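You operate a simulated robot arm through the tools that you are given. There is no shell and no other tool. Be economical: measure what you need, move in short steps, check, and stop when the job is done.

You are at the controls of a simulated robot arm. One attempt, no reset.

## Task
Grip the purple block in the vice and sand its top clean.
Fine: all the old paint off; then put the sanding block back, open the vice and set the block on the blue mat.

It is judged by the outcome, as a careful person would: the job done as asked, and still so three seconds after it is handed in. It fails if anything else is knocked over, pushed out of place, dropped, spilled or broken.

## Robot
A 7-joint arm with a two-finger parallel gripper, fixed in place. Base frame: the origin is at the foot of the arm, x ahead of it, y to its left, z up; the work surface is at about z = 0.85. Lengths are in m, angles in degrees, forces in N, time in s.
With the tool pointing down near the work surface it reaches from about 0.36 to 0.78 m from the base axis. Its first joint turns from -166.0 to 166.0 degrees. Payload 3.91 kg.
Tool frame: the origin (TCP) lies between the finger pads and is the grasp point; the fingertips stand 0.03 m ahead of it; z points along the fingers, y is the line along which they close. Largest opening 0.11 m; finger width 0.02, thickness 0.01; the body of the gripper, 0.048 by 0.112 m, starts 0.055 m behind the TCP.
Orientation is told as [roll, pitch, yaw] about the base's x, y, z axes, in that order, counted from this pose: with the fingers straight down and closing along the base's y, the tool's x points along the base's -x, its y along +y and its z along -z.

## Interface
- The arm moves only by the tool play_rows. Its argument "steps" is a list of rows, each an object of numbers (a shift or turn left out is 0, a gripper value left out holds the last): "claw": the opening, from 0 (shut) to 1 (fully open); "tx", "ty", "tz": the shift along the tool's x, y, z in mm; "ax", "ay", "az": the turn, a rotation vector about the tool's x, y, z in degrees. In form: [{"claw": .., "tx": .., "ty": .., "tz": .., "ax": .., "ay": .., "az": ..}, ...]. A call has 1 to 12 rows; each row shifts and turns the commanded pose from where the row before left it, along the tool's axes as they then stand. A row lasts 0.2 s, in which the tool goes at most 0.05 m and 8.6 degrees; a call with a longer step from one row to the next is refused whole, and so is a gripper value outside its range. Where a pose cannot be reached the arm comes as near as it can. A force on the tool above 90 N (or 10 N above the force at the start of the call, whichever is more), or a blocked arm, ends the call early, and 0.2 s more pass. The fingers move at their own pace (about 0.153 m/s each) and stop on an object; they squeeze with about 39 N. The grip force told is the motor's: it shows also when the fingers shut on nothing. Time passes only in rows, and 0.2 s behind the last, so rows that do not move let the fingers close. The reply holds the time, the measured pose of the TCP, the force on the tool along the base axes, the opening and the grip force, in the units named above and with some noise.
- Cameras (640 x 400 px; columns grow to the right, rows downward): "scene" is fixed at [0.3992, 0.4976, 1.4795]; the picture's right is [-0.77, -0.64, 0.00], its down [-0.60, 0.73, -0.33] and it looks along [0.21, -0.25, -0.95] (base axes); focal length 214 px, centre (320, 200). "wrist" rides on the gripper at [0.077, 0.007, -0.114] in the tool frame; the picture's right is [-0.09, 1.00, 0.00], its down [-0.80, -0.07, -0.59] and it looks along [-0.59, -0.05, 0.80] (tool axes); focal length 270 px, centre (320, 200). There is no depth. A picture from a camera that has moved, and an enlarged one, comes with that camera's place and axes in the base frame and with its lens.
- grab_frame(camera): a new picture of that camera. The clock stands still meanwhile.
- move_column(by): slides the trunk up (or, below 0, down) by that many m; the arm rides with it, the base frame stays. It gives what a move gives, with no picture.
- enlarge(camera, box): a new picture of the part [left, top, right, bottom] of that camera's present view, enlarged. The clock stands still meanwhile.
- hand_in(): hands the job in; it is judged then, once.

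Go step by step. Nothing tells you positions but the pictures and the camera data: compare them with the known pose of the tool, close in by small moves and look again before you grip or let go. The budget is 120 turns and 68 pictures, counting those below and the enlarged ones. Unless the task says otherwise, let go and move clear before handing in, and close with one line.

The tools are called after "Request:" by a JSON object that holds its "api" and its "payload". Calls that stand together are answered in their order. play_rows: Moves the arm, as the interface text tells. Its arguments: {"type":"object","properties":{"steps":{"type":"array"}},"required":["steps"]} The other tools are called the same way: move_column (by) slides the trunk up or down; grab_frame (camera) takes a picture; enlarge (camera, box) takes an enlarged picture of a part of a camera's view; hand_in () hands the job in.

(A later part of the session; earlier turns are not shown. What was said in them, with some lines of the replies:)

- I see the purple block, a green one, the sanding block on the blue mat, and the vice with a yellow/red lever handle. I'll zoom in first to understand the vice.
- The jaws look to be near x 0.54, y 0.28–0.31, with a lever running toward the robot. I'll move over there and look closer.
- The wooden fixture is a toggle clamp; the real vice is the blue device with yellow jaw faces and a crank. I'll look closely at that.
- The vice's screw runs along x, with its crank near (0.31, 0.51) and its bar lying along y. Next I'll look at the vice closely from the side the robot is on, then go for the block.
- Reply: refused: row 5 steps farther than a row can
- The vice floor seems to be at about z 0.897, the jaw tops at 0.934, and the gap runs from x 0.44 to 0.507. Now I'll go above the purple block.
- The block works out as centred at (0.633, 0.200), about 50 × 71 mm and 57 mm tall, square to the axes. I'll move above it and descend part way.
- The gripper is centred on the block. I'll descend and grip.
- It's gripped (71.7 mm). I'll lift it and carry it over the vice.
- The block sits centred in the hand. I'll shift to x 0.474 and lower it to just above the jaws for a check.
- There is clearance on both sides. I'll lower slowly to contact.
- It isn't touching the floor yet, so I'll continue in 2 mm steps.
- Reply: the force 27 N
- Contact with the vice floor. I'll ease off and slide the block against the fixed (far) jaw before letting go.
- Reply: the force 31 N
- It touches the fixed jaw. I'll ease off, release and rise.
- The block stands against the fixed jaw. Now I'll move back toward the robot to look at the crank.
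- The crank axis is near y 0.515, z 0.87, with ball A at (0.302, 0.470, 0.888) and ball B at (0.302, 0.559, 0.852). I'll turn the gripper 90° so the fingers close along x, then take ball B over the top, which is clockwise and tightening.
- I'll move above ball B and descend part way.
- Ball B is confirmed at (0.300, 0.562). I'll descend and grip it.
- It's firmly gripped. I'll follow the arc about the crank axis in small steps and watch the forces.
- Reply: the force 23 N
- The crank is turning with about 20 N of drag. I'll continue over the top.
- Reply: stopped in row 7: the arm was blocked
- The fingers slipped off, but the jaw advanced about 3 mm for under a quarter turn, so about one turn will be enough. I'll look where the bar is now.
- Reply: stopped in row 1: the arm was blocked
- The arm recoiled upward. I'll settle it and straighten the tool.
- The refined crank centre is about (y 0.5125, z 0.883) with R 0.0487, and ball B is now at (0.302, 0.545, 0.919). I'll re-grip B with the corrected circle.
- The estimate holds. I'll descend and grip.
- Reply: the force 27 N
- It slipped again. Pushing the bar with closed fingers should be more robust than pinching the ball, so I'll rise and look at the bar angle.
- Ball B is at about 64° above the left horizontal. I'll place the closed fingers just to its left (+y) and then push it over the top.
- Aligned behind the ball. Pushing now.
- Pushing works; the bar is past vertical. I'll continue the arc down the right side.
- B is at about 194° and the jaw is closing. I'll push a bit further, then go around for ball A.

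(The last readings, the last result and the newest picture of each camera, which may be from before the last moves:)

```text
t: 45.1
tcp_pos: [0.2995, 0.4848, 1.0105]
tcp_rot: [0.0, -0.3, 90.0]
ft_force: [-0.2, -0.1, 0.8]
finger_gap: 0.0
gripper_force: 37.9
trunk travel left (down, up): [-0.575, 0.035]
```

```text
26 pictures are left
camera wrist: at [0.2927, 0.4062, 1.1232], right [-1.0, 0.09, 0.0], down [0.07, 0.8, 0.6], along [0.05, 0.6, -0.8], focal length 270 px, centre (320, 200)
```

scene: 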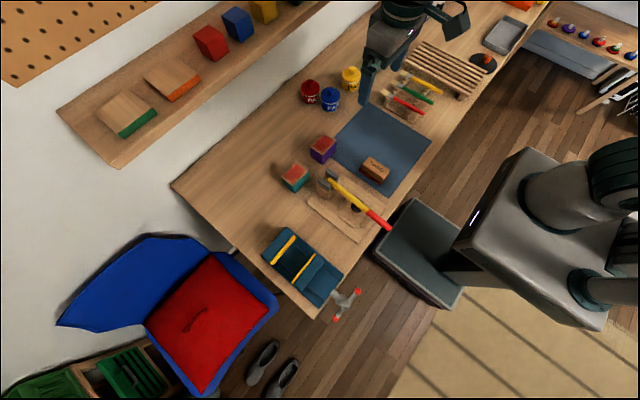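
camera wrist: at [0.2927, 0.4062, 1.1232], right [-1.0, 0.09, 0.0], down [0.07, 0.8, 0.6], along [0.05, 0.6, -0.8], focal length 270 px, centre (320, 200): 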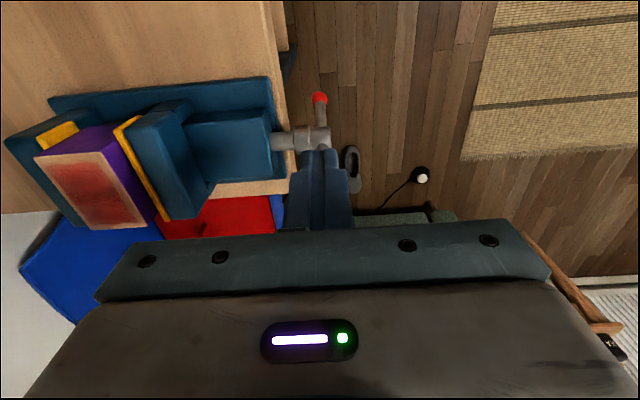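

B is at about 238°, so A is at about 58° upper left. I'll repeat the push with A.

Request:
{"api": "play_rows", "payload": {"steps": [{"tx": -40, "ty": -4}, {"tx": -38}, {"tz": 37}, {"tz": 36}, {}, {"tx": 8}, {"tx": 8}, {"tx": 6.5}, {"tx": 4.2}, {"tx": 4.2}, {"tx": 4.2, "tz": -2}, {"tx": 4.2, "tz": -2}]}}

Request:
{"api": "play_rows", "payload": {"steps": [{"tx": 8.1, "tz": -4.7}, {"tx": 6.6, "tz": -0.1}, {}]}}

Request:
{"api": "enlarge", "payload": {"camera": "scene", "box": [250, 220, 390, 330]}}

```text
t: 47.7
tcp_pos: [0.3066, 0.5229, 0.9422]
tcp_rot: [0.0, -0.3, 89.8]
ft_force: [-1.0, -0.6, 0.0]
finger_gap: 0.0
gripper_force: 37.5
trunk travel left (down, up): [-0.575, 0.035]
```

```text
t: 48.5
tcp_pos: [0.307, 0.5085, 0.9477]
tcp_rot: [-0.1, -0.4, 89.9]
ft_force: [-0.3, 2.4, 2.0]
finger_gap: 0.0
gripper_force: 37.5
trunk travel left (down, up): [-0.575, 0.035]
```

```text
3.64 times, centred on (320, 275) of scene
camera zoom: at [0.3992, 0.4976, 1.4795], right [-0.77, -0.64, 0.0], down [-0.6, 0.73, -0.33], along [0.21, -0.25, -0.95], focal length 780 px, centre (320, -73)
```

zoom: 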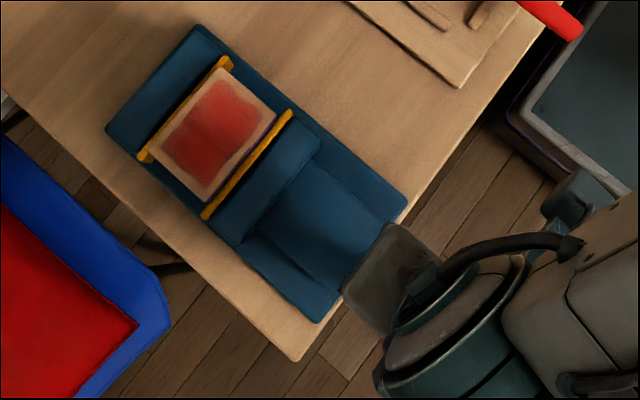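

Only a few mm of gap is left. I'll continue pushing and watch the force.

Request:
{"api": "play_rows", "payload": {"steps": [{"tx": 5.5, "tz": 2.8}, {"tx": 4.9, "tz": 3.7}, {"tx": 4.2, "tz": 4.5}, {"tx": 3.2, "tz": 5.1}, {}]}}

Request:
{"api": "play_rows", "payload": {"steps": [{"tx": 5, "tz": 5.7}, {"tx": 7, "tz": 6}, {}]}}

Request:
{"api": "enlarge", "payload": {"camera": "scene", "box": [250, 220, 390, 330]}}

```text
t: 49.7
tcp_pos: [0.3061, 0.4898, 0.9323]
tcp_rot: [-0.1, -0.4, 90.1]
ft_force: [-1.8, 2.7, 10.7]
finger_gap: 0.0002
gripper_force: 37.7
trunk travel left (down, up): [-0.575, 0.035]
```

```text
t: 50.5
tcp_pos: [0.306, 0.4788, 0.9205]
tcp_rot: [0.0, -0.4, 90.0]
ft_force: [-0.1, 8.0, 10.4]
finger_gap: 0.0003
gripper_force: 38.4
trunk travel left (down, up): [-0.575, 0.035]
```

```text
3.64 times, centred on (320, 275) of scene
camera zoom: at [0.3992, 0.4976, 1.4795], right [-0.77, -0.64, 0.0], down [-0.6, 0.73, -0.33], along [0.21, -0.25, -0.95], focal length 780 px, centre (320, -73)
```

zoom: 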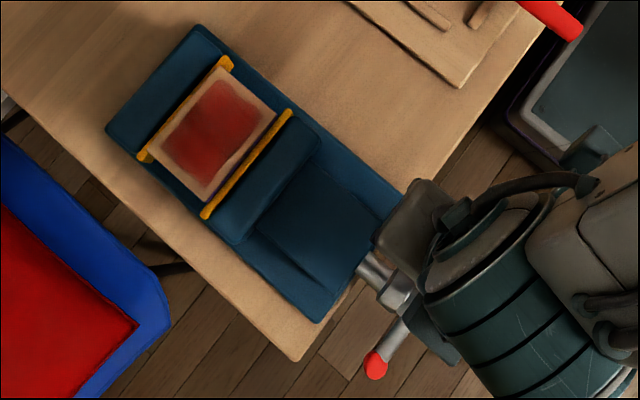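

Request:
{"api": "play_rows", "payload": {"steps": [{"tx": 2.5, "tz": 4.4}, {"tx": 1.5, "tz": 5.1}, {"tx": -2, "tz": 5.2}, {}]}}

Request:
{"api": "play_rows", "payload": {"steps": [{"tx": -2, "tz": 4.7}, {"tx": -3, "tz": 4}, {"tx": -2, "tz": 2.5}, {}]}}

```text
t: 51.5
tcp_pos: [0.3063, 0.4759, 0.9048]
tcp_rot: [-0.1, -0.5, 89.9]
ft_force: [0.3, -4.4, 23.0]
finger_gap: 0.0
gripper_force: 37.9
trunk travel left (down, up): [-0.575, 0.035]
```

```text
t: 52.5
tcp_pos: [0.3071, 0.4798, 0.8947]
tcp_rot: [-0.1, -0.1, 89.9]
ft_force: [-7.5, -27.6, 17.4]
finger_gap: 0.0001
gripper_force: 37.6
trunk travel left (down, up): [-0.575, 0.035]
```

The resistance is rising. I'll lift and check the jaws.

Request:
{"api": "play_rows", "payload": {"steps": [{"tx": 3, "tz": -3}, {"tz": -40}, {"tz": -40}, {"tz": -40}, {}]}}

Request:
{"api": "grab_frame", "payload": {"camera": "wrist"}}

Request:
{"api": "enlarge", "payload": {"camera": "scene", "box": [255, 225, 335, 275]}}

```text
t: 53.7
tcp_pos: [0.3082, 0.4818, 1.0137]
tcp_rot: [0.0, -0.3, 90.0]
ft_force: [0.0, 0.5, 0.8]
finger_gap: 0.0001
gripper_force: 37.3
trunk travel left (down, up): [-0.575, 0.035]
```

```text
23 pictures are left
camera wrist: at [0.3001, 0.4033, 1.1263], right [-1.0, 0.09, 0.0], down [0.07, 0.8, 0.6], along [0.05, 0.6, -0.8], focal length 270 px, centre (320, 200)
```

wrist: 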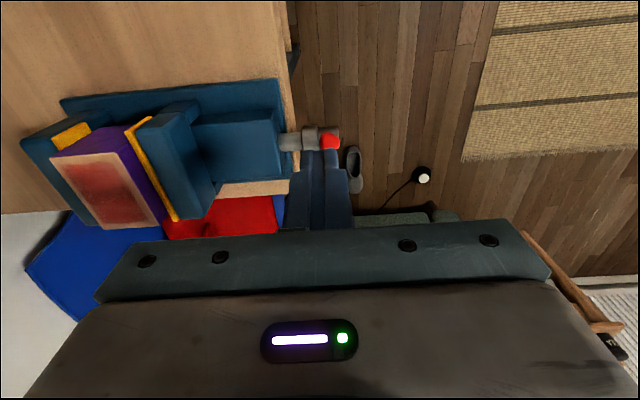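

```text
8.00 times, centred on (295, 250) of scene
camera zoom: at [0.3992, 0.4976, 1.4795], right [-0.77, -0.64, 0.0], down [-0.6, 0.73, -0.33], along [0.21, -0.25, -0.95], focal length 1716 px, centre (520, -200)
```

zoom: 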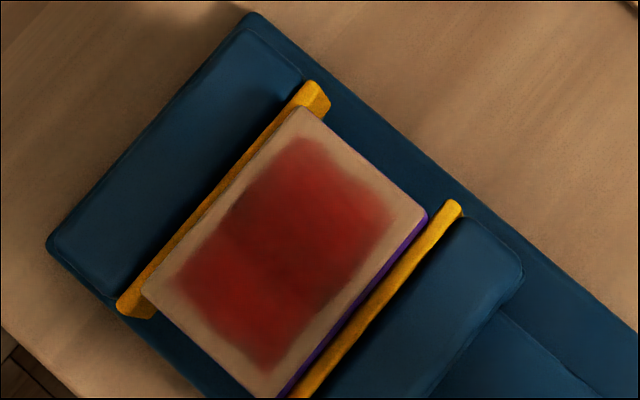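

It looks almost or fully clamped, with a ball near 110° at the top. I'll push it further from there to check tightness.

Request:
{"api": "play_rows", "payload": {"steps": [{"tx": -25}, {"tx": -24}, {"tz": 34}, {"tz": 34}, {}, {"tx": 6}, {"tx": 4}, {"tx": 4}, {"tx": 4}, {}]}}

```text
t: 55.9
tcp_pos: [0.3076, 0.513, 0.9497]
tcp_rot: [0.0, -0.3, 90.0]
ft_force: [0.7, 1.7, 0.7]
finger_gap: 0.0
gripper_force: 37.7
trunk travel left (down, up): [-0.575, 0.035]
```

Request:
{"api": "play_rows", "payload": {"steps": [{"tx": 4, "tz": 1}, {"tx": 4, "tz": 2}, {"tx": 4, "tz": 3}, {}]}}

Request:
{"api": "play_rows", "payload": {"steps": [{"tx": 4, "tz": 3.5}, {"tx": 4, "tz": 4.5}, {}]}}

```text
t: 56.9
tcp_pos: [0.3063, 0.5, 0.9435]
tcp_rot: [0.0, -0.4, 89.9]
ft_force: [0.8, 2.4, 5.5]
finger_gap: 0.0
gripper_force: 37.7
trunk travel left (down, up): [-0.575, 0.035]
```

```text
t: 57.7
tcp_pos: [0.3077, 0.4912, 0.9351]
tcp_rot: [-0.1, -0.4, 89.9]
ft_force: [2.6, 5.1, 7.6]
finger_gap: 0.0
gripper_force: 37.9
trunk travel left (down, up): [-0.575, 0.035]
```

Request:
{"api": "play_rows", "payload": {"steps": [{"tx": 4, "tz": 4.7}, {"tx": 4, "tz": 5}, {"tx": 5, "tz": 5.5}, {}]}}

Request:
{"api": "grab_frame", "payload": {"camera": "wrist"}}

```text
t: 58.7
tcp_pos: [0.3063, 0.4776, 0.9211]
tcp_rot: [0.0, -0.4, 89.9]
ft_force: [1.2, 3.9, 10.2]
finger_gap: 0.0001
gripper_force: 38.2
trunk travel left (down, up): [-0.575, 0.035]
```

```text
21 pictures are left
camera wrist: at [0.2987, 0.4001, 1.0331], right [-1.0, 0.09, 0.0], down [0.07, 0.8, 0.6], along [0.05, 0.6, -0.8], focal length 270 px, centre (320, 200)
```

wrist: 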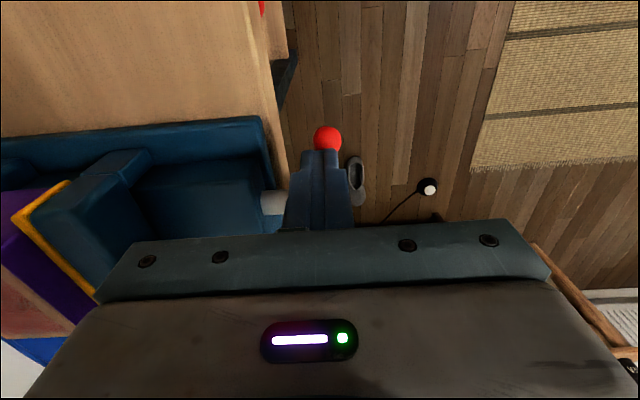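

The force behaves like a spring, meaning the jaws are now squeezing the block. I'll press further, hold, then check whether it stays.

Request:
{"api": "play_rows", "payload": {"steps": [{"tx": 4, "tz": 5.5}, {"tx": 2, "tz": 5.2}, {"tx": -1, "tz": 5.2}, {"tx": -2, "tz": 4.7}, {}, {}, {}, {}, {}]}}

Request:
{"api": "play_rows", "payload": {"steps": [{"tx": -3, "tz": 4}, {"tx": -3, "tz": 2.5}, {"tx": -2, "tz": 2}, {}, {}]}}

```text
t: 60.7
tcp_pos: [0.3061, 0.4735, 0.9012]
tcp_rot: [0.0, -0.4, 90.0]
ft_force: [-3.2, -18.3, 19.0]
finger_gap: 0.0001
gripper_force: 37.3
trunk travel left (down, up): [-0.575, 0.035]
```

```text
t: 61.9
tcp_pos: [0.3076, 0.4784, 0.8938]
tcp_rot: [0.0, -0.3, 90.0]
ft_force: [-4.7, -29.9, 15.8]
finger_gap: 0.0
gripper_force: 37.6
trunk travel left (down, up): [-0.575, 0.035]
```

Request:
{"api": "play_rows", "payload": {"steps": [{"tx": 12}, {"tx": 20}, {"tz": -40}, {"tz": -40}, {}]}}

Request:
{"api": "grab_frame", "payload": {"camera": "wrist"}}

```text
t: 63.1
tcp_pos: [0.3066, 0.4529, 0.972]
tcp_rot: [0.0, -0.4, 90.0]
ft_force: [0.4, -0.4, -0.1]
finger_gap: 0.0002
gripper_force: 38.1
trunk travel left (down, up): [-0.575, 0.035]
```

```text
20 pictures are left
camera wrist: at [0.2992, 0.3746, 1.085], right [-1.0, 0.09, 0.0], down [0.07, 0.8, 0.6], along [0.05, 0.6, -0.8], focal length 270 px, centre (320, 200)
```

wrist: 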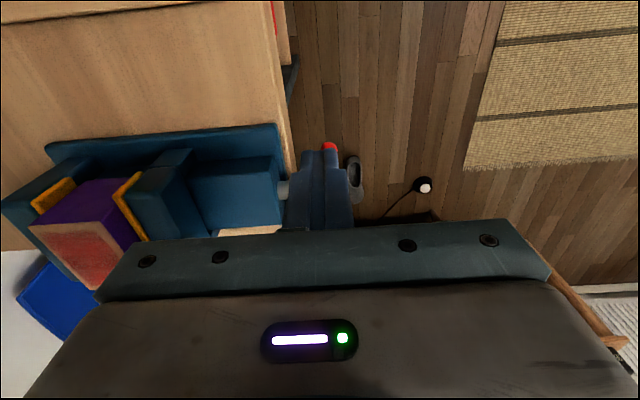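

Request:
{"api": "play_rows", "payload": {"steps": [{"tx": -40, "tz": -30}, {"tx": -40}, {}, {}, {}, {}, {}, {}, {}]}}

Request:
{"api": "enlarge", "payload": {"camera": "wrist", "box": [0, 0, 400, 250]}}

```text
t: 65.1
tcp_pos: [0.308, 0.5296, 1.0015]
tcp_rot: [0.0, -0.3, 89.9]
ft_force: [0.8, -0.1, -0.5]
finger_gap: 0.0001
gripper_force: 37.9
trunk travel left (down, up): [-0.575, 0.035]
```

```text
1.60 times, centred on (200, 125) of wrist
camera zoom: at [0.3001, 0.4515, 1.1146], right [-1.0, 0.09, 0.0], down [0.07, 0.8, 0.6], along [0.05, 0.6, -0.8], focal length 432 px, centre (512, 320)
```

zoom: 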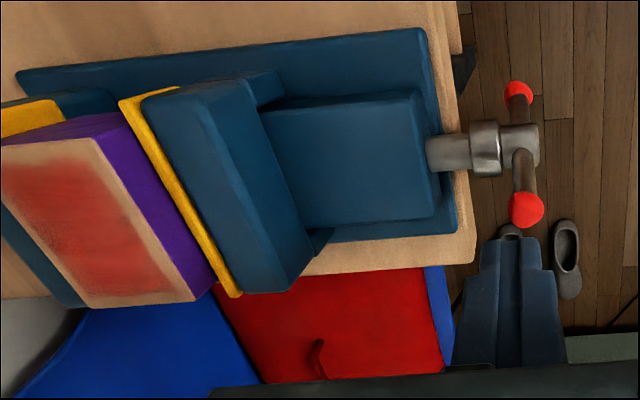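

The crank slowly unwinds after release. I'll wait a bit and see whether it settles.

Request:
{"api": "play_rows", "payload": {"steps": [{}, {}, {}, {}, {}, {}, {}, {}, {}, {}, {}, {}]}}

Request:
{"api": "enlarge", "payload": {"camera": "wrist", "box": [0, 0, 400, 250]}}

```text
t: 67.7
tcp_pos: [0.3066, 0.5299, 1.0027]
tcp_rot: [0.1, -0.3, 90.0]
ft_force: [0.8, 0.2, -0.3]
finger_gap: 0.0
gripper_force: 37.8
trunk travel left (down, up): [-0.575, 0.035]
```

```text
1.60 times, centred on (200, 125) of wrist
camera zoom: at [0.3001, 0.4515, 1.1145], right [-1.0, 0.09, 0.0], down [0.07, 0.8, 0.6], along [0.05, 0.6, -0.8], focal length 432 px, centre (512, 320)
```

zoom: 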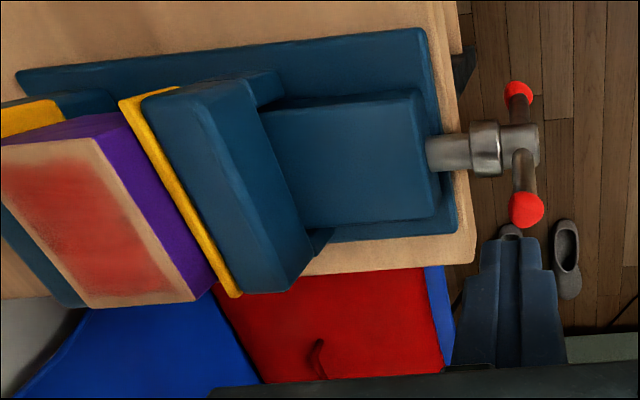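

The bar has settled and stays put: the ambiguous view resolves as A at ≈249° and B at ≈69°. I'll test tightness with a short push on B.

Request:
{"api": "play_rows", "payload": {"steps": [{"tx": -30}, {"tz": 32}, {"tz": 31}, {}, {"tx": 7}, {"tx": 5}, {"tx": 4}, {"tx": 4}, {}, {}]}}

```text
t: 69.9
tcp_pos: [0.3067, 0.5416, 0.9391]
tcp_rot: [0.0, -0.5, 90.0]
ft_force: [-0.2, 0.8, -0.9]
finger_gap: 0.0
gripper_force: 37.6
trunk travel left (down, up): [-0.575, 0.035]
```

Request:
{"api": "play_rows", "payload": {"steps": [{"tx": 5}, {"tx": 5}, {"tx": 5}, {}, {}]}}

Request:
{"api": "grab_frame", "payload": {"camera": "wrist"}}

```text
t: 71.1
tcp_pos: [0.3074, 0.5247, 0.9375]
tcp_rot: [0.0, -0.3, 90.0]
ft_force: [-0.2, -0.3, 0.6]
finger_gap: 0.0
gripper_force: 37.2
trunk travel left (down, up): [-0.575, 0.035]
```

```text
17 pictures are left
camera wrist: at [0.2998, 0.4472, 1.0503], right [-1.0, 0.09, 0.0], down [0.07, 0.8, 0.6], along [0.05, 0.6, -0.8], focal length 270 px, centre (320, 200)
```

wrist: 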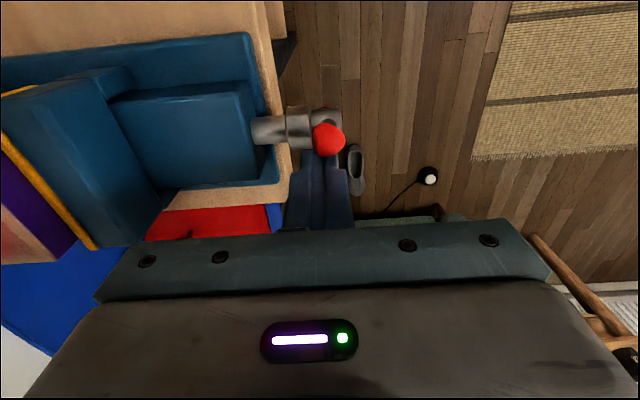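

There is no static torque here, so the quick release let the screw spring back past contact. I'll tighten again and back off slowly so it keeps its grip.

Request:
{"api": "play_rows", "payload": {"steps": [{"tx": 8.1, "tz": -7}, {"tx": 6.6, "tz": -1}, {"tx": 5.5, "tz": 2.8}, {"tx": 4.9, "tz": 3.7}, {"tx": 4.2, "tz": 4.5}, {"tx": 3.2, "tz": 5.1}, {"tx": 4, "tz": 5}, {}, {}]}}

Request:
{"api": "play_rows", "payload": {"steps": [{"tz": -1}, {"tz": -1}, {"tz": -1}, {}, {}]}}

Request:
{"api": "play_rows", "payload": {"steps": [{"tz": -1}, {"tz": -1}, {"tz": -1}, {"tz": -1}, {}, {}]}}

```text
t: 73.1
tcp_pos: [0.3057, 0.489, 0.9254]
tcp_rot: [-0.1, -0.4, 90.0]
ft_force: [3.4, 5.9, 11.1]
finger_gap: 0.0
gripper_force: 38.0
trunk travel left (down, up): [-0.575, 0.035]
```

```text
t: 74.3
tcp_pos: [0.3064, 0.4891, 0.9284]
tcp_rot: [-0.1, -0.4, 90.0]
ft_force: [-0.7, 5.8, 8.7]
finger_gap: 0.0
gripper_force: 37.2
trunk travel left (down, up): [-0.575, 0.035]
```

```text
t: 75.7
tcp_pos: [0.3079, 0.4888, 0.9313]
tcp_rot: [0.0, -0.3, 90.0]
ft_force: [-1.2, 4.6, 6.6]
finger_gap: 0.0
gripper_force: 37.9
trunk travel left (down, up): [-0.575, 0.035]
```

Request:
{"api": "play_rows", "payload": {"steps": [{"tz": -1.5}, {"tz": -1.5}, {"tz": -1.5}, {"tz": -1.5}, {}, {}]}}

Request:
{"api": "play_rows", "payload": {"steps": [{"tx": -1, "tz": -1}, {"tx": -1, "tz": -1}, {"tx": -1, "tz": -1}, {}, {}]}}

```text
t: 77.1
tcp_pos: [0.3068, 0.4899, 0.9376]
tcp_rot: [-0.1, -0.4, 89.9]
ft_force: [0.7, 4.5, 3.0]
finger_gap: 0.0001
gripper_force: 37.7
trunk travel left (down, up): [-0.575, 0.035]
```

```text
t: 78.3
tcp_pos: [0.3073, 0.4917, 0.9428]
tcp_rot: [0.1, -0.4, 89.9]
ft_force: [1.4, 2.4, 6.5]
finger_gap: 0.0
gripper_force: 37.5
trunk travel left (down, up): [-0.575, 0.035]
```

Request:
{"api": "play_rows", "payload": {"steps": [{"tx": -1.5, "tz": -0.8}, {"tx": -1.5, "tz": -0.8}, {"tx": -1.5, "tz": -0.8}, {"tx": -1.5, "tz": -0.8}, {}, {}]}}

Request:
{"api": "play_rows", "payload": {"steps": [{"tx": -1.5}, {"tx": -1.5}, {"tx": -1.5}, {"tx": -1.5}, {}, {}]}}

Request:
{"api": "enlarge", "payload": {"camera": "wrist", "box": [0, 0, 400, 250]}}

```text
t: 79.7
tcp_pos: [0.3055, 0.4994, 0.9456]
tcp_rot: [0.1, -0.5, 90.0]
ft_force: [-0.7, 2.1, 3.6]
finger_gap: 0.0001
gripper_force: 38.0
trunk travel left (down, up): [-0.575, 0.035]
```

```text
t: 81.1
tcp_pos: [0.3062, 0.5058, 0.9447]
tcp_rot: [-0.1, -0.4, 90.0]
ft_force: [-1.0, 1.7, 3.4]
finger_gap: 0.0
gripper_force: 37.8
trunk travel left (down, up): [-0.575, 0.035]
```

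```text
1.60 times, centred on (200, 125) of wrist
camera zoom: at [0.2997, 0.4273, 1.0569], right [-1.0, 0.09, 0.0], down [0.07, 0.8, 0.6], along [0.05, 0.6, -0.8], focal length 432 px, centre (512, 320)
```

zoom: 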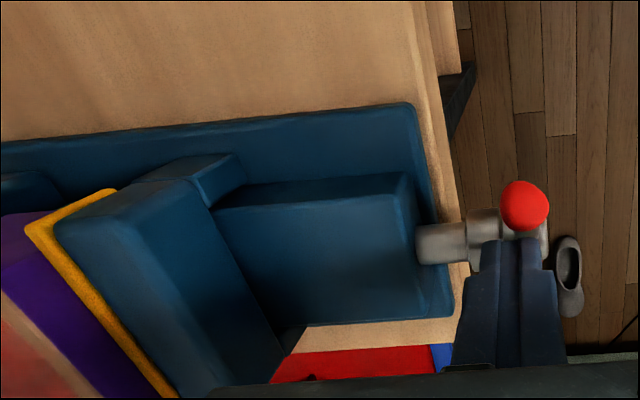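

The screw winds back elastically with only small friction, so backing off slowly leaves the largest residual clamp. I'll finish the slow release and rise.

Request:
{"api": "play_rows", "payload": {"steps": [{"tx": -1.5}, {"tx": -1.5}, {"tx": -1.5}, {"tx": -1.5}, {"tx": -1.5}, {"tx": -1.5}, {}, {}]}}

Request:
{"api": "play_rows", "payload": {"steps": [{"tx": -1.5}, {"tx": -1.5}, {"tx": -1.5}, {"tx": -1.5}, {"tx": -1.5}, {"tx": -1.5}, {"tx": -2}, {"tx": -4}, {"tx": -10}, {"tz": -40}, {"tz": -40}, {}]}}

Request:
{"api": "enlarge", "payload": {"camera": "wrist", "box": [0, 0, 400, 250]}}

```text
t: 82.9
tcp_pos: [0.3069, 0.5135, 0.9448]
tcp_rot: [0.0, -0.4, 90.0]
ft_force: [0.1, 1.2, 0.2]
finger_gap: 0.0
gripper_force: 37.7
trunk travel left (down, up): [-0.575, 0.035]
```

```text
t: 85.5
tcp_pos: [0.3053, 0.5388, 1.0254]
tcp_rot: [0.0, -0.4, 90.0]
ft_force: [0.6, 0.6, 0.0]
finger_gap: 0.0
gripper_force: 37.3
trunk travel left (down, up): [-0.575, 0.035]
```

```text
1.60 times, centred on (200, 125) of wrist
camera zoom: at [0.2981, 0.461, 1.1373], right [-1.0, 0.09, 0.0], down [0.07, 0.8, 0.6], along [0.05, 0.6, -0.8], focal length 432 px, centre (512, 320)
```

zoom: 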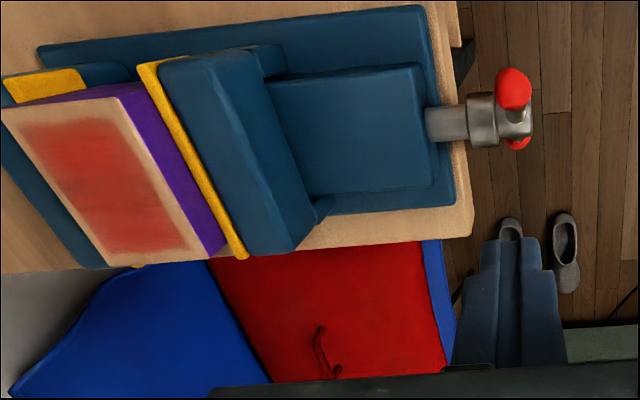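

The bar holds at ≈114° with the jaw against the block. Next comes the sander: I'll raise, turn the gripper back, and go look at it.

Request:
{"api": "play_rows", "payload": {"steps": [{"tz": -40, "az": 8.2}, {"tz": -40, "az": 8.2}, {"az": 8.2}, {"az": 8.2}, {"az": 8.2}, {"az": 8.2}, {"az": 8.2}, {"az": 8.2}, {"az": 8.2}, {"az": 8.2}, {"az": 7.9}, {}]}}

Request:
{"api": "play_rows", "payload": {"steps": [{"ty": -43, "tx": -13, "claw": 0.7}, {"ty": -43, "tx": -13}, {"ty": -43, "tx": -13}, {"ty": -43, "tx": -13}, {"ty": -43, "tx": -13}, {"ty": -43, "tx": -13}, {"ty": -43, "tx": -13}, {"ty": -43, "tx": -13}, {"ty": -43, "tx": -13}, {"tz": 45}, {}]}}

Request:
{"api": "enlarge", "payload": {"camera": "wrist", "box": [220, 0, 420, 125]}}

```text
t: 88.1
tcp_pos: [0.3085, 0.5386, 1.1036]
tcp_rot: [0.4, 0.1, -0.1]
ft_force: [-0.5, -0.2, 0.2]
finger_gap: 0.0001
gripper_force: 37.3
trunk travel left (down, up): [-0.575, 0.035]
```

```text
t: 90.5
tcp_pos: [0.4253, 0.151, 1.062]
tcp_rot: [0.3, 0.0, 0.1]
ft_force: [-0.2, -0.4, 0.4]
finger_gap: 0.0769
gripper_force: 0.0
trunk travel left (down, up): [-0.575, 0.035]
```

```text
3.20 times, centred on (320, 62) of wrist
camera zoom: at [0.3477, 0.1573, 1.1748], right [0.09, 1.0, 0.01], down [0.8, -0.07, 0.59], along [0.59, -0.05, -0.8], focal length 865 px, centre (320, 640)
```

zoom: 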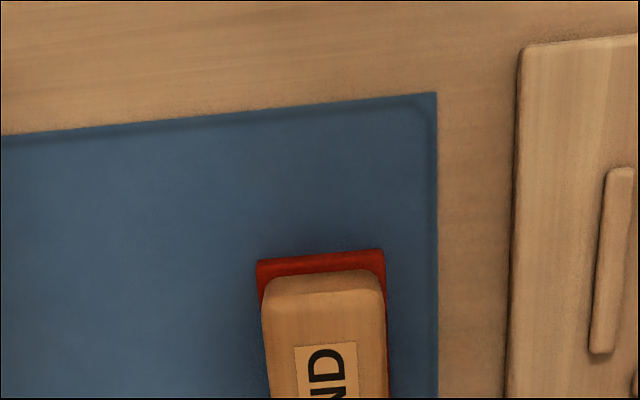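

The sander's near end is at x 0.419, with y from 0.129 to 0.174 and square to the axes. One more view will give its full length.

Request:
{"api": "enlarge", "payload": {"camera": "wrist", "box": [240, 60, 400, 200]}}

```text
2.86 times, centred on (320, 130) of wrist
camera zoom: at [0.3477, 0.1573, 1.1748], right [0.09, 1.0, 0.01], down [0.8, -0.07, 0.59], along [0.59, -0.05, -0.8], focal length 772 px, centre (320, 400)
```

zoom: 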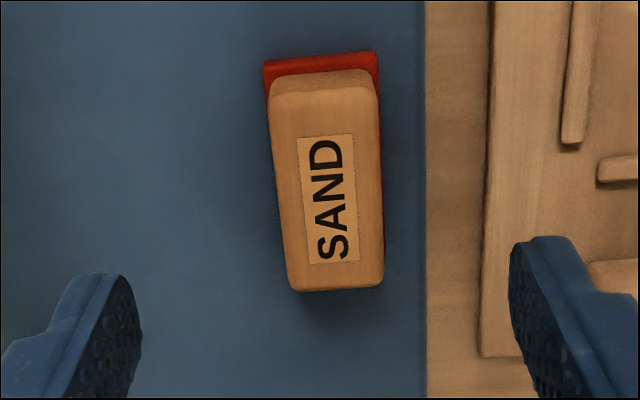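

The sander spans about 85 × 45 mm, centred at (0.4617, 0.1515), with its top at z 0.888. I'll descend and grip it high.

Request:
{"api": "play_rows", "payload": {"steps": [{"tx": -36.4, "ty": 0.5, "claw": 0.65}, {"tz": 40}, {"tz": 40}, {"tz": 40}, {"tz": 30}, {"tz": 20}, {}]}}

Request:
{"api": "play_rows", "payload": {"steps": [{"tz": 2}, {"claw": 0.1}, {}, {}, {"tz": -15}, {"tz": -40}, {}]}}

Request:
{"api": "grab_frame", "payload": {"camera": "wrist"}}

```text
t: 92.1
tcp_pos: [0.4594, 0.1543, 0.8881]
tcp_rot: [0.5, 0.0, 0.0]
ft_force: [0.4, -0.5, 0.2]
finger_gap: 0.0714
gripper_force: 0.1
trunk travel left (down, up): [-0.575, 0.035]
```

```text
t: 93.7
tcp_pos: [0.46, 0.1519, 0.9423]
tcp_rot: [0.3, 0.0, 0.1]
ft_force: [0.3, 0.8, -1.1]
finger_gap: 0.0442
gripper_force: 38.8
trunk travel left (down, up): [-0.575, 0.035]
```

```text
12 pictures are left
camera wrist: at [0.382, 0.1572, 1.055], right [0.09, 1.0, 0.01], down [0.8, -0.07, 0.59], along [0.59, -0.05, -0.8], focal length 270 px, centre (320, 200)
```

wrist: 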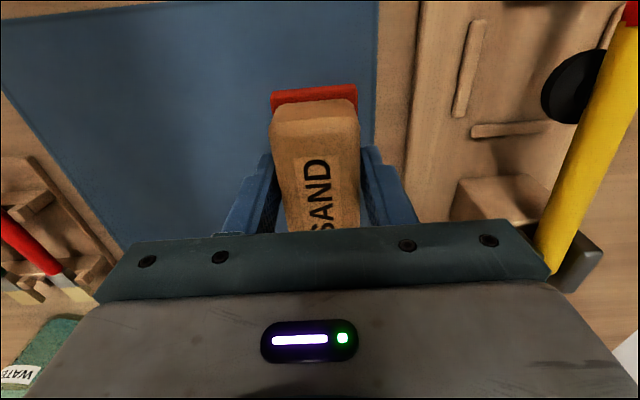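

The sander is held. I'll carry it over the clamped block.

Request:
{"api": "play_rows", "payload": {"steps": [{"tz": -45, "ax": 0.3}, {"tz": -45}, {"tz": -45}, {}]}}

Request:
{"api": "play_rows", "payload": {"steps": [{"ty": 40, "tx": -2.4}, {"ty": 40, "tx": -2.4}, {"ty": 40, "tx": -2.4}, {"ty": 40, "tx": -2.4}, {"ty": 40, "tx": -2.4}, {"ty": 40, "tx": -2.4}, {"ty": 40, "tx": -2.4}, {"ty": 40, "tx": -2.4}, {"ty": 41, "tx": -2.4}, {}, {}]}}

Request:
{"api": "play_rows", "payload": {"steps": [{"tz": 40}, {"tz": 22}, {"tz": 8}, {}, {}]}}

Request:
{"api": "grab_frame", "payload": {"camera": "wrist"}}

```text
t: 94.7
tcp_pos: [0.4614, 0.1518, 1.0768]
tcp_rot: [0.1, -0.1, 0.2]
ft_force: [-0.1, -0.6, -1.2]
finger_gap: 0.0443
gripper_force: 39.1
trunk travel left (down, up): [-0.575, 0.035]
```

```text
t: 97.1
tcp_pos: [0.4811, 0.5138, 1.0752]
tcp_rot: [0.1, 0.1, 0.0]
ft_force: [0.2, 0.8, -1.0]
finger_gap: 0.044
gripper_force: 39.0
trunk travel left (down, up): [-0.575, 0.035]
```

```text
t: 98.3
tcp_pos: [0.4796, 0.5126, 1.0044]
tcp_rot: [0.1, 0.0, 0.1]
ft_force: [-0.3, 0.5, -1.4]
finger_gap: 0.0442
gripper_force: 39.0
trunk travel left (down, up): [-0.575, 0.035]
```

```text
11 pictures are left
camera wrist: at [0.4029, 0.5198, 1.1178], right [0.09, 1.0, 0.0], down [0.8, -0.07, 0.59], along [0.59, -0.05, -0.8], focal length 270 px, centre (320, 200)
```

wrist: 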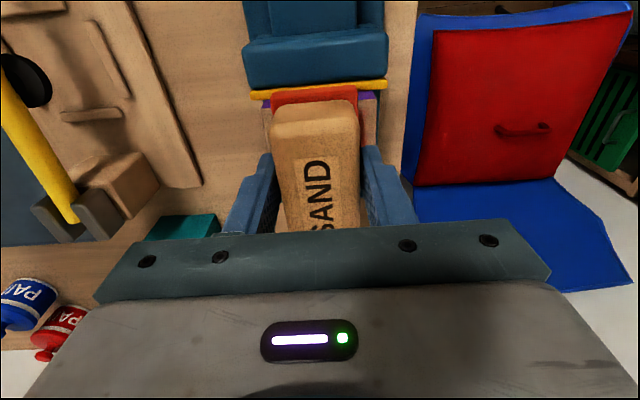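

The sander is above the block. I'll lower it to touch.

Request:
{"api": "play_rows", "payload": {"steps": [{"tz": 8}, {"tz": 3}, {"tz": 2}, {"tz": 2}, {}]}}

Request:
{"api": "play_rows", "payload": {"steps": [{"tz": 1.5}, {"tz": 1.5}, {}]}}

```text
t: 99.5
tcp_pos: [0.4817, 0.5129, 0.9907]
tcp_rot: [0.1, 0.0, 0.0]
ft_force: [0.0, 0.4, 2.1]
finger_gap: 0.0441
gripper_force: 38.6
trunk travel left (down, up): [-0.575, 0.035]
```

```text
t: 100.3
tcp_pos: [0.4821, 0.514, 0.9907]
tcp_rot: [0.4, -0.3, 0.0]
ft_force: [4.2, 2.3, 26.8]
finger_gap: 0.0442
gripper_force: 39.0
trunk travel left (down, up): [-0.575, 0.035]
```

Contact at about 27 N. I'll ease to about 15 N and make short strokes along x.

Request:
{"api": "play_rows", "payload": {"steps": [{"tz": -1}, {"tx": 6}, {"tx": 6}, {"tx": -8}, {"tx": -8}, {"tx": -8}, {"tx": 8}, {"tx": 8}, {"tx": -6}, {"tx": -6}, {}]}}

```text
t: 102.7
tcp_pos: [0.4865, 0.5131, 0.9909]
tcp_rot: [0.2, 0.0, 0.2]
ft_force: [-9.9, -1.4, 21.7]
finger_gap: 0.0439
gripper_force: 39.2
trunk travel left (down, up): [-0.575, 0.035]
```

It strokes well. Now the -y side, lifting slightly while shifting.

Request:
{"api": "play_rows", "payload": {"steps": [{"tz": -5}, {"ty": -13}, {"tz": 5}, {"tx": 8}, {"tx": 8}, {"tx": -8}, {"tx": -8}, {"tx": -8}, {"tx": 8}, {"tx": 8}, {"tx": -8}, {}]}}

Request:
{"api": "play_rows", "payload": {"steps": [{"tx": -6}, {"tx": 8}, {"tx": 8}, {"tx": -8}, {"tx": -4}, {"tz": -5}, {"ty": 13}, {"ty": 13}, {"tz": 5}, {}]}}

Request:
{"api": "play_rows", "payload": {"steps": [{"tx": 8}, {"tx": 8}, {"tx": -8}, {"tx": -8}, {"tx": -8}, {"tx": 8}, {"tx": 8}, {"tx": 6}, {"tx": -8}, {"tx": -8}, {"tx": -6}, {"tx": 8}]}}

```text
t: 105.3
tcp_pos: [0.487, 0.499, 0.9903]
tcp_rot: [0.2, -0.1, 0.2]
ft_force: [-8.6, -10.2, 30.7]
finger_gap: 0.0445
gripper_force: 38.8
trunk travel left (down, up): [-0.575, 0.035]
```

```text
t: 107.5
tcp_pos: [0.4915, 0.5263, 0.9899]
tcp_rot: [0.2, -0.2, 0.0]
ft_force: [1.6, 3.2, 10.4]
finger_gap: 0.0441
gripper_force: 39.5
trunk travel left (down, up): [-0.575, 0.035]
```

```text
t: 110.1
tcp_pos: [0.4963, 0.5232, 0.9889]
tcp_rot: [0.2, -0.3, -0.1]
ft_force: [6.5, 1.4, 15.3]
finger_gap: 0.044
gripper_force: 39.4
trunk travel left (down, up): [-0.575, 0.035]
```

I'll lift, move aside and inspect.

Request:
{"api": "play_rows", "payload": {"steps": [{"tz": -30}, {"tz": -40}, {"ty": -45}, {"ty": -45}, {"ty": -45}, {"ty": -30}, {}]}}

Request:
{"api": "enlarge", "payload": {"camera": "scene", "box": [255, 220, 345, 280]}}

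```text
t: 111.7
tcp_pos: [0.4928, 0.3621, 1.0578]
tcp_rot: [0.1, 0.0, 0.1]
ft_force: [-0.7, -0.2, -1.2]
finger_gap: 0.044
gripper_force: 39.3
trunk travel left (down, up): [-0.575, 0.035]
```

```text
6.67 times, centred on (300, 250) of scene
camera zoom: at [0.3992, 0.4976, 1.4795], right [-0.77, -0.64, 0.0], down [-0.6, 0.73, -0.33], along [0.21, -0.25, -0.95], focal length 1430 px, centre (453, -133)
```

zoom: 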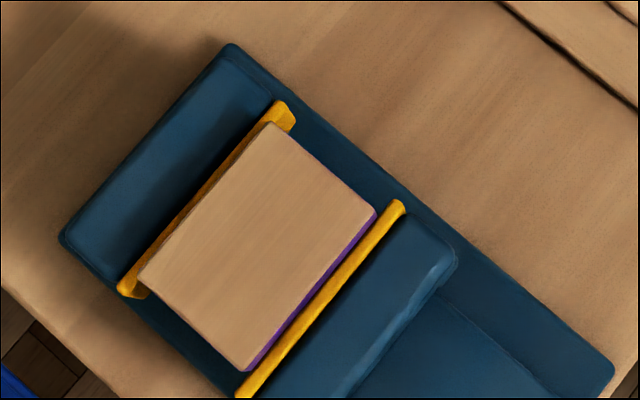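

The top is completely clean. I'll return the sander to its original place on the mat (0.460, 0.152).

Request:
{"api": "play_rows", "payload": {"steps": [{"tz": -20}, {"ty": -42, "tx": 6.5}, {"ty": -42, "tx": 6.5}, {"ty": -42, "tx": 6.5}, {"ty": -42, "tx": 6.5}, {"ty": -42, "tx": 6.5}, {}, {"tz": 45}, {"tz": 45}, {"tz": 45}, {}, {}]}}

Request:
{"api": "grab_frame", "payload": {"camera": "wrist"}}

```text
t: 114.3
tcp_pos: [0.4565, 0.1532, 0.9479]
tcp_rot: [0.1, 0.1, 0.0]
ft_force: [-0.7, 0.0, -0.6]
finger_gap: 0.0441
gripper_force: 38.8
trunk travel left (down, up): [-0.575, 0.035]
```

```text
9 pictures are left
camera wrist: at [0.3799, 0.1588, 1.0602], right [0.09, 1.0, 0.0], down [0.8, -0.07, 0.59], along [0.59, -0.05, -0.8], focal length 270 px, centre (320, 200)
```

wrist: 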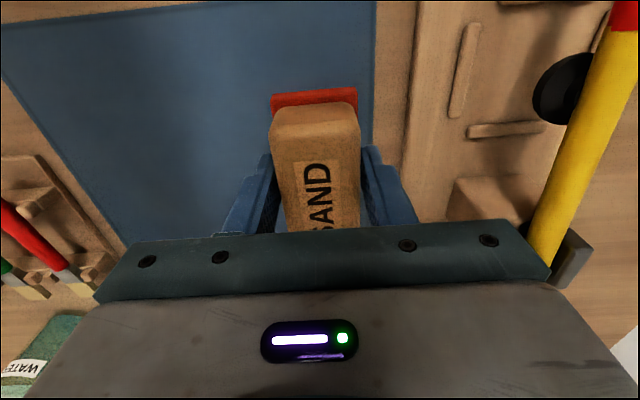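

It's nearly in place. I'll shift +3 mm in x and lower to contact.

Request:
{"api": "play_rows", "payload": {"steps": [{"tx": -3, "tz": 25}, {"tz": 20}, {"tz": 9}, {"tz": 3}, {"tz": 2}, {}]}}

```text
t: 115.7
tcp_pos: [0.4621, 0.1509, 0.8854]
tcp_rot: [0.0, -0.2, 0.2]
ft_force: [-1.7, -1.1, 11.0]
finger_gap: 0.0442
gripper_force: 38.8
trunk travel left (down, up): [-0.575, 0.035]
```

The sander is down. I'll release, rise, and head to the crank with the fingers shut and turned 90°.

Request:
{"api": "play_rows", "payload": {"steps": [{"tz": -1, "claw": 0.65}, {}, {}, {"tz": -40}, {"tz": -45}, {"tz": -45}, {"tz": -45}, {"tz": -20, "claw": 0}, {}]}}

Request:
{"api": "play_rows", "payload": {"steps": [{"ty": 40, "tx": 17}, {"ty": 40, "tx": 17}, {"ty": 40, "tx": 17}, {"ty": 40, "tx": 17}, {"ty": 40, "tx": 17}, {"ty": 40, "tx": 17}, {"ty": 40, "tx": 17}, {"ty": 40, "tx": 17}, {"tx": 17}, {}]}}

Request:
{"api": "play_rows", "payload": {"steps": [{"az": -8.2}, {"az": -8.2}, {"az": -8.2}, {"az": -8.2}, {"az": -8.2}, {"az": -8.2}, {"az": -8.2}, {"az": -8.2}, {"az": -8.2}, {"az": -8.2}, {"az": -8}, {}]}}

Request:
{"api": "grab_frame", "payload": {"camera": "wrist"}}

```text
t: 117.7
tcp_pos: [0.4606, 0.1494, 1.0762]
tcp_rot: [0.1, 0.0, 0.0]
ft_force: [0.3, 0.0, 0.1]
finger_gap: 0.0001
gripper_force: 38.1
trunk travel left (down, up): [-0.575, 0.035]
```

```text
t: 119.9
tcp_pos: [0.3077, 0.4752, 1.0784]
tcp_rot: [0.1, -0.1, -0.1]
ft_force: [1.0, 0.3, -0.1]
finger_gap: 0.0001
gripper_force: 37.7
trunk travel left (down, up): [-0.575, 0.035]
```

```text
t: 122.5
tcp_pos: [0.3098, 0.4705, 1.0799]
tcp_rot: [-0.1, -0.1, 90.2]
ft_force: [-0.1, 0.6, 1.3]
finger_gap: 0.0
gripper_force: 37.2
trunk travel left (down, up): [-0.575, 0.035]
```

```text
8 pictures are left
camera wrist: at [0.3025, 0.3942, 1.1929], right [-1.0, 0.09, 0.0], down [0.07, 0.8, 0.6], along [0.05, 0.59, -0.8], focal length 270 px, centre (320, 200)
```

wrist: 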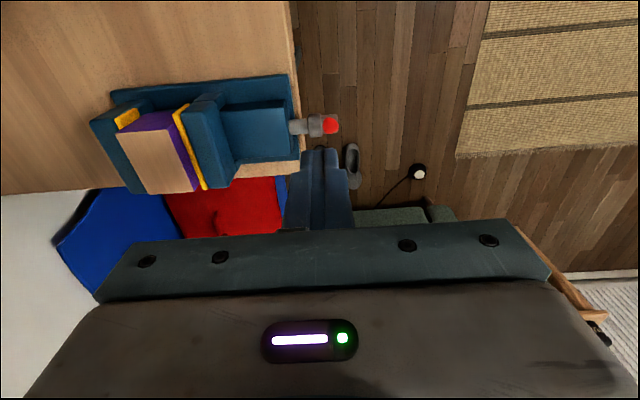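

The bar is still at about 110°. I'll descend on its -y side and push it back toward +y to open the jaws.

Request:
{"api": "play_rows", "payload": {"steps": [{"tx": 2, "ty": 4, "tz": 40}, {"tz": 40}, {"tz": 40}, {"tz": 23}, {}]}}

Request:
{"api": "play_rows", "payload": {"steps": [{"tx": -6}, {"tx": -6.5}, {"tx": -6.5}, {"tx": -4.2}, {"tx": -4.2}, {"tx": -3.3, "tz": -2}, {"tx": -3.2, "tz": -2}, {}]}}

Request:
{"api": "play_rows", "payload": {"steps": [{"tx": -8.1, "tz": -4.7}, {"tx": -6.6, "tz": -0.1}, {"tx": -5.5, "tz": 2.8}, {"tx": -4.9, "tz": 3.7}, {"tx": -4.2, "tz": 4.5}, {"tx": -3.2, "tz": 5.1}, {"tx": -5, "tz": 5.7}, {"tx": -7, "tz": 6}, {"tx": -2.5, "tz": 4.4}, {"tx": -1.5, "tz": 5.1}, {}]}}

Request:
{"api": "play_rows", "payload": {"steps": [{"tx": 2, "tz": 5.2}, {"tx": 2, "tz": 4.7}, {"tx": 3, "tz": 4}, {"tx": 2, "tz": 2.5}, {}, {"tx": -4}, {"tz": -40}, {"tz": -40}, {"tz": -40}, {}]}}

Request:
{"api": "grab_frame", "payload": {"camera": "wrist"}}

```text
t: 123.7
tcp_pos: [0.3071, 0.4692, 0.9361]
tcp_rot: [0.0, -0.1, 90.1]
ft_force: [0.0, 0.4, -0.8]
finger_gap: 0.0
gripper_force: 37.6
trunk travel left (down, up): [-0.575, 0.035]
```

```text
t: 125.5
tcp_pos: [0.3046, 0.5038, 0.9415]
tcp_rot: [0.0, -0.1, 89.9]
ft_force: [0.4, 0.3, -0.8]
finger_gap: 0.0
gripper_force: 37.7
trunk travel left (down, up): [-0.575, 0.035]
```

```text
t: 127.9
tcp_pos: [0.3064, 0.5528, 0.909]
tcp_rot: [0.1, -0.2, 90.1]
ft_force: [0.1, 0.3, 1.8]
finger_gap: 0.0003
gripper_force: 37.5
trunk travel left (down, up): [-0.575, 0.035]
```

```text
t: 130.1
tcp_pos: [0.3039, 0.5457, 1.0141]
tcp_rot: [-0.1, -0.1, 90.0]
ft_force: [-0.1, 0.8, -0.4]
finger_gap: 0.0
gripper_force: 38.0
trunk travel left (down, up): [-0.575, 0.035]
```

```text
7 pictures are left
camera wrist: at [0.2977, 0.4686, 1.1265], right [-1.0, 0.09, 0.0], down [0.07, 0.8, 0.6], along [0.05, 0.59, -0.8], focal length 270 px, centre (320, 200)
```

wrist: 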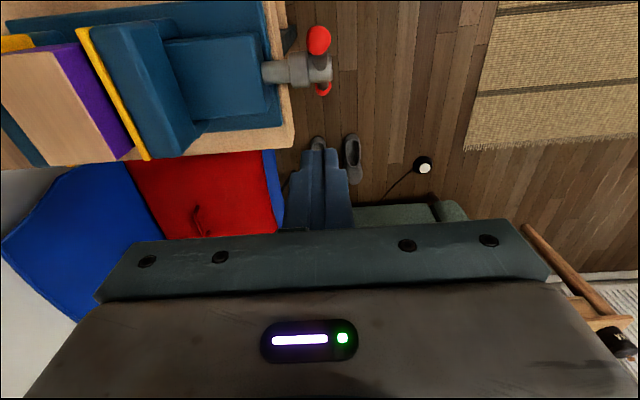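

About 170° have been opened. I'll do one more half turn for a comfortable opening.

Request:
{"api": "play_rows", "payload": {"steps": [{"tx": 40}, {"tx": 42}, {}, {"tz": 39}, {"tz": 38}, {}]}}

Request:
{"api": "play_rows", "payload": {"steps": [{"tx": -8}, {"tx": -7}, {"tx": -6.5}, {"tx": -6}, {"tx": -4.2}, {"tx": -3.3, "tz": -2}, {"tx": -3.2, "tz": -2}, {}]}}

Request:
{"api": "play_rows", "payload": {"steps": [{"tx": -8.1, "tz": -4.7}, {"tx": -6.6, "tz": -0.1}, {"tx": -5.5, "tz": 2.8}, {"tx": -4.9, "tz": 3.7}, {"tx": -4.2, "tz": 4.5}, {"tx": -3.2, "tz": 5.1}, {"tx": -5, "tz": 5.7}, {"tx": -7, "tz": 6}, {"tx": -2.5, "tz": 4.4}, {"tx": -1.5, "tz": 5.1}, {}]}}

Request:
{"api": "play_rows", "payload": {"steps": [{"tx": -4}, {"tz": -40}, {"tz": -45}, {"tz": -45}, {"tz": -30}, {}]}}

Request:
{"api": "play_rows", "payload": {"steps": [{"az": 8.2}, {"az": 8.2}, {"az": 8.2}, {"az": 8.2}, {"az": 8.2}, {"az": 8.2}, {"az": 8.2}, {"az": 8.2}, {"az": 8.2}, {"az": 8.2}, {"az": 8, "claw": 0.82}, {}]}}

Request:
{"api": "enlarge", "payload": {"camera": "scene", "box": [250, 220, 390, 330]}}

```text
t: 131.5
tcp_pos: [0.3071, 0.4666, 0.9337]
tcp_rot: [0.0, -0.2, 90.0]
ft_force: [-0.9, -0.3, 0.4]
finger_gap: 0.0
gripper_force: 38.0
trunk travel left (down, up): [-0.575, 0.035]
```

```text
t: 133.3
tcp_pos: [0.306, 0.5034, 0.9397]
tcp_rot: [0.0, -0.1, 90.1]
ft_force: [0.4, 0.8, 0.3]
finger_gap: 0.0
gripper_force: 38.1
trunk travel left (down, up): [-0.575, 0.035]
```

```text
t: 135.7
tcp_pos: [0.3054, 0.5519, 0.9074]
tcp_rot: [-0.1, -0.1, 90.2]
ft_force: [-0.4, -0.8, 0.3]
finger_gap: 0.0
gripper_force: 38.1
trunk travel left (down, up): [-0.575, 0.035]
```

```text
t: 137.1
tcp_pos: [0.3046, 0.5554, 1.0652]
tcp_rot: [0.0, -0.1, 89.9]
ft_force: [-0.8, 1.1, -0.2]
finger_gap: 0.0
gripper_force: 37.9
trunk travel left (down, up): [-0.575, 0.035]
```

```text
t: 139.7
tcp_pos: [0.3051, 0.5546, 1.0675]
tcp_rot: [0.1, 0.0, -0.1]
ft_force: [0.0, 0.0, 0.5]
finger_gap: 0.0903
gripper_force: 0.0
trunk travel left (down, up): [-0.575, 0.035]
```

```text
3.64 times, centred on (320, 275) of scene
camera zoom: at [0.3992, 0.4976, 1.4795], right [-0.77, -0.64, 0.0], down [-0.6, 0.73, -0.33], along [0.21, -0.25, -0.95], focal length 780 px, centre (320, -73)
```

zoom: 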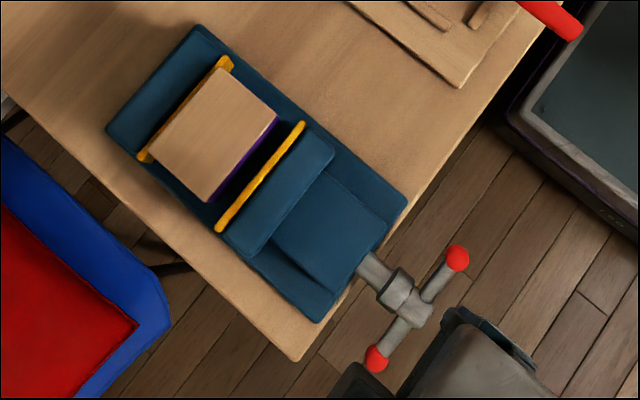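

The vice is fully open again. I'll fetch the block.

Request:
{"api": "play_rows", "payload": {"steps": [{"tx": -35, "ty": -10}, {"tx": -35, "ty": -10}, {"tx": -35, "ty": -10}, {"tx": -35, "ty": -10}, {"tx": -35}, {}, {"tz": 40}, {}]}}

Request:
{"api": "grab_frame", "payload": {"camera": "wrist"}}

```text
t: 141.5
tcp_pos: [0.4808, 0.5148, 1.0298]
tcp_rot: [0.0, -0.2, 0.1]
ft_force: [0.1, -0.1, 0.8]
finger_gap: 0.0901
gripper_force: 0.0
trunk travel left (down, up): [-0.575, 0.035]
```

```text
5 pictures are left
camera wrist: at [0.4029, 0.5213, 1.1433], right [0.09, 1.0, 0.0], down [0.8, -0.07, 0.59], along [0.59, -0.05, -0.8], focal length 270 px, centre (320, 200)
```

wrist: 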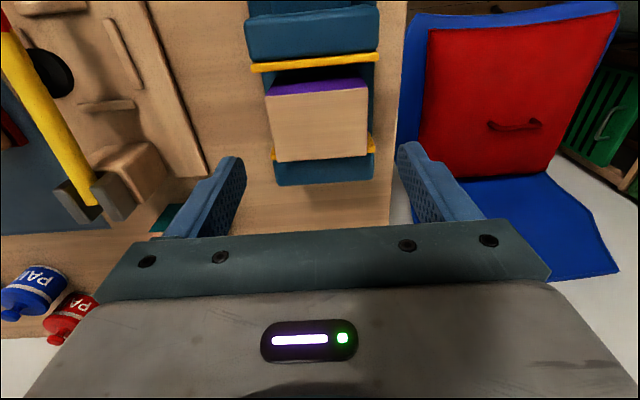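

Aligned. I'll descend, grip and lift.

Request:
{"api": "play_rows", "payload": {"steps": [{"tz": 30}, {"tz": 30}, {"tz": 26}, {}, {"claw": 0.3}, {}, {}]}}

Request:
{"api": "play_rows", "payload": {"steps": [{"tx": 2, "tz": -5}, {"tx": 2, "tz": -15}, {"tz": -30}, {"tz": -40}, {"tz": -40}, {"tz": -40}, {}]}}

```text
t: 143.1
tcp_pos: [0.4812, 0.516, 0.9424]
tcp_rot: [0.1, 0.0, 0.1]
ft_force: [-0.7, -0.4, -0.5]
finger_gap: 0.0717
gripper_force: 39.1
trunk travel left (down, up): [-0.575, 0.035]
```

```text
t: 144.7
tcp_pos: [0.4747, 0.5149, 1.1131]
tcp_rot: [0.1, 0.0, 0.1]
ft_force: [0.4, -0.8, -1.8]
finger_gap: 0.0716
gripper_force: 39.4
trunk travel left (down, up): [-0.575, 0.035]
```

The block is out. I'll carry it to a free spot on the mat, about (0.55, 0.04).

Request:
{"api": "play_rows", "payload": {"steps": [{"ty": -43.2, "tx": -6.8}, {"ty": -43.2, "tx": -6.8}, {"ty": -43.2, "tx": -6.8}, {"ty": -43.2, "tx": -6.8}, {"ty": -43.2, "tx": -6.8}, {"ty": -43.2, "tx": -6.8}, {"ty": -43.2, "tx": -6.8}, {"ty": -43.2, "tx": -6.8}, {"ty": -43.2, "tx": -6.8}, {"ty": -43.2, "tx": -6.8}, {"ty": -43, "tx": -6.8}, {}]}}

Request:
{"api": "play_rows", "payload": {"steps": [{"tz": 40}, {"tz": 40}, {"tz": 40}, {"tz": 40}, {}, {}]}}

Request:
{"api": "grab_frame", "payload": {"camera": "wrist"}}

```text
t: 147.3
tcp_pos: [0.5575, 0.0396, 1.1075]
tcp_rot: [0.1, 0.0, 0.1]
ft_force: [0.4, -0.1, -1.7]
finger_gap: 0.0716
gripper_force: 38.7
trunk travel left (down, up): [-0.575, 0.035]
```

```text
t: 148.7
tcp_pos: [0.5531, 0.0407, 0.9516]
tcp_rot: [0.1, 0.0, 0.1]
ft_force: [0.5, -0.6, -1.4]
finger_gap: 0.0714
gripper_force: 39.1
trunk travel left (down, up): [-0.575, 0.035]
```

```text
4 pictures are left
camera wrist: at [0.4749, 0.0463, 1.0645], right [0.09, 1.0, 0.0], down [0.8, -0.07, 0.59], along [0.59, -0.05, -0.8], focal length 270 px, centre (320, 200)
```

wrist: 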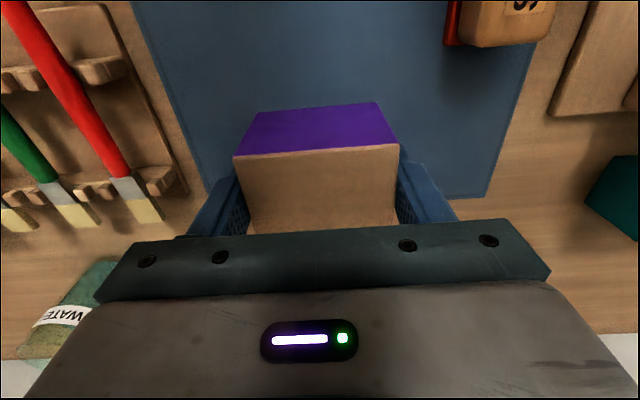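

The spot is clear, and the block will sit fully on the mat. Lowering to contact.

Request:
{"api": "play_rows", "payload": {"steps": [{"tz": 25}, {"tz": 18}, {"tz": 5}, {"tz": 3}, {"tz": 2}, {}]}}

```text
t: 150.1
tcp_pos: [0.5515, 0.0404, 0.899]
tcp_rot: [0.1, 0.1, 0.1]
ft_force: [-0.8, -0.9, -1.3]
finger_gap: 0.0716
gripper_force: 38.5
trunk travel left (down, up): [-0.575, 0.035]
```

Request:
{"api": "play_rows", "payload": {"steps": [{"tz": 1.5}, {"tz": 1.5}, {}]}}

```text
t: 150.9
tcp_pos: [0.5528, 0.0393, 0.8952]
tcp_rot: [0.2, -0.2, 0.0]
ft_force: [-1.9, 0.3, 18.3]
finger_gap: 0.0715
gripper_force: 39.2
trunk travel left (down, up): [-0.575, 0.035]
```

Contact. I'll release, rise and check.

Request:
{"api": "play_rows", "payload": {"steps": [{"tz": -1, "claw": 0.85}, {}, {}, {"tz": -30}, {"tz": -45}, {"tz": -45}, {"tz": -45}, {"tz": -45, "tx": 10}, {"tx": 45}, {"tx": 45}, {}]}}

Request:
{"api": "grab_frame", "payload": {"camera": "wrist"}}

Request:
{"api": "grab_frame", "payload": {"camera": "scene"}}

```text
t: 153.3
tcp_pos: [0.4524, 0.0407, 1.1058]
tcp_rot: [0.2, 0.1, 0.0]
ft_force: [-0.1, 0.2, -0.5]
finger_gap: 0.0934
gripper_force: 0.1
trunk travel left (down, up): [-0.575, 0.035]
```

```text
3 pictures are left
camera wrist: at [0.3747, 0.0464, 1.2192], right [0.09, 1.0, 0.0], down [0.8, -0.07, 0.59], along [0.59, -0.05, -0.8], focal length 270 px, centre (320, 200)
```

wrist: 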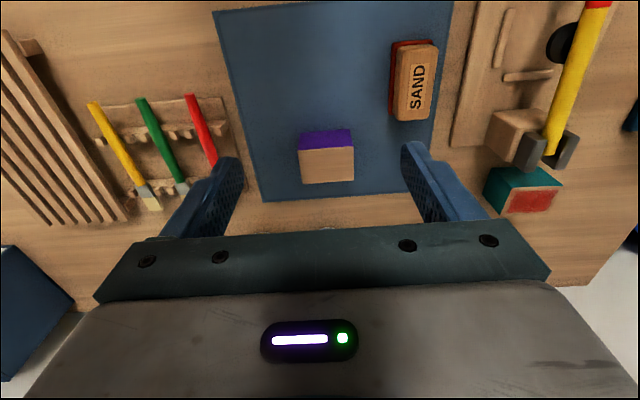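

```text
2 pictures are left
```

scene: 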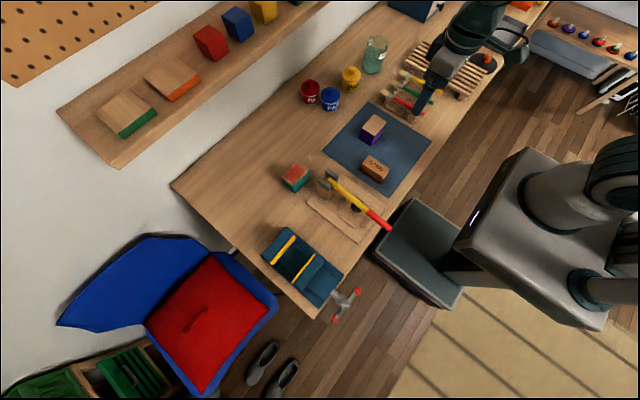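

The clean block and the sander are on the mat, the vice is open, nothing else has moved, and the arm is clear. I'm handing it in.

Request:
{"api": "hand_in", "payload": {}}

```text
The job is handed in.
```

The purple block's top is sanded clean and the block is on the blue mat. The sanding block is back in its place and the vice is open. The vice held the block only lightly while I sanded, because its screw eased back whenever I let go of the crank, but the block stayed between the jaws.
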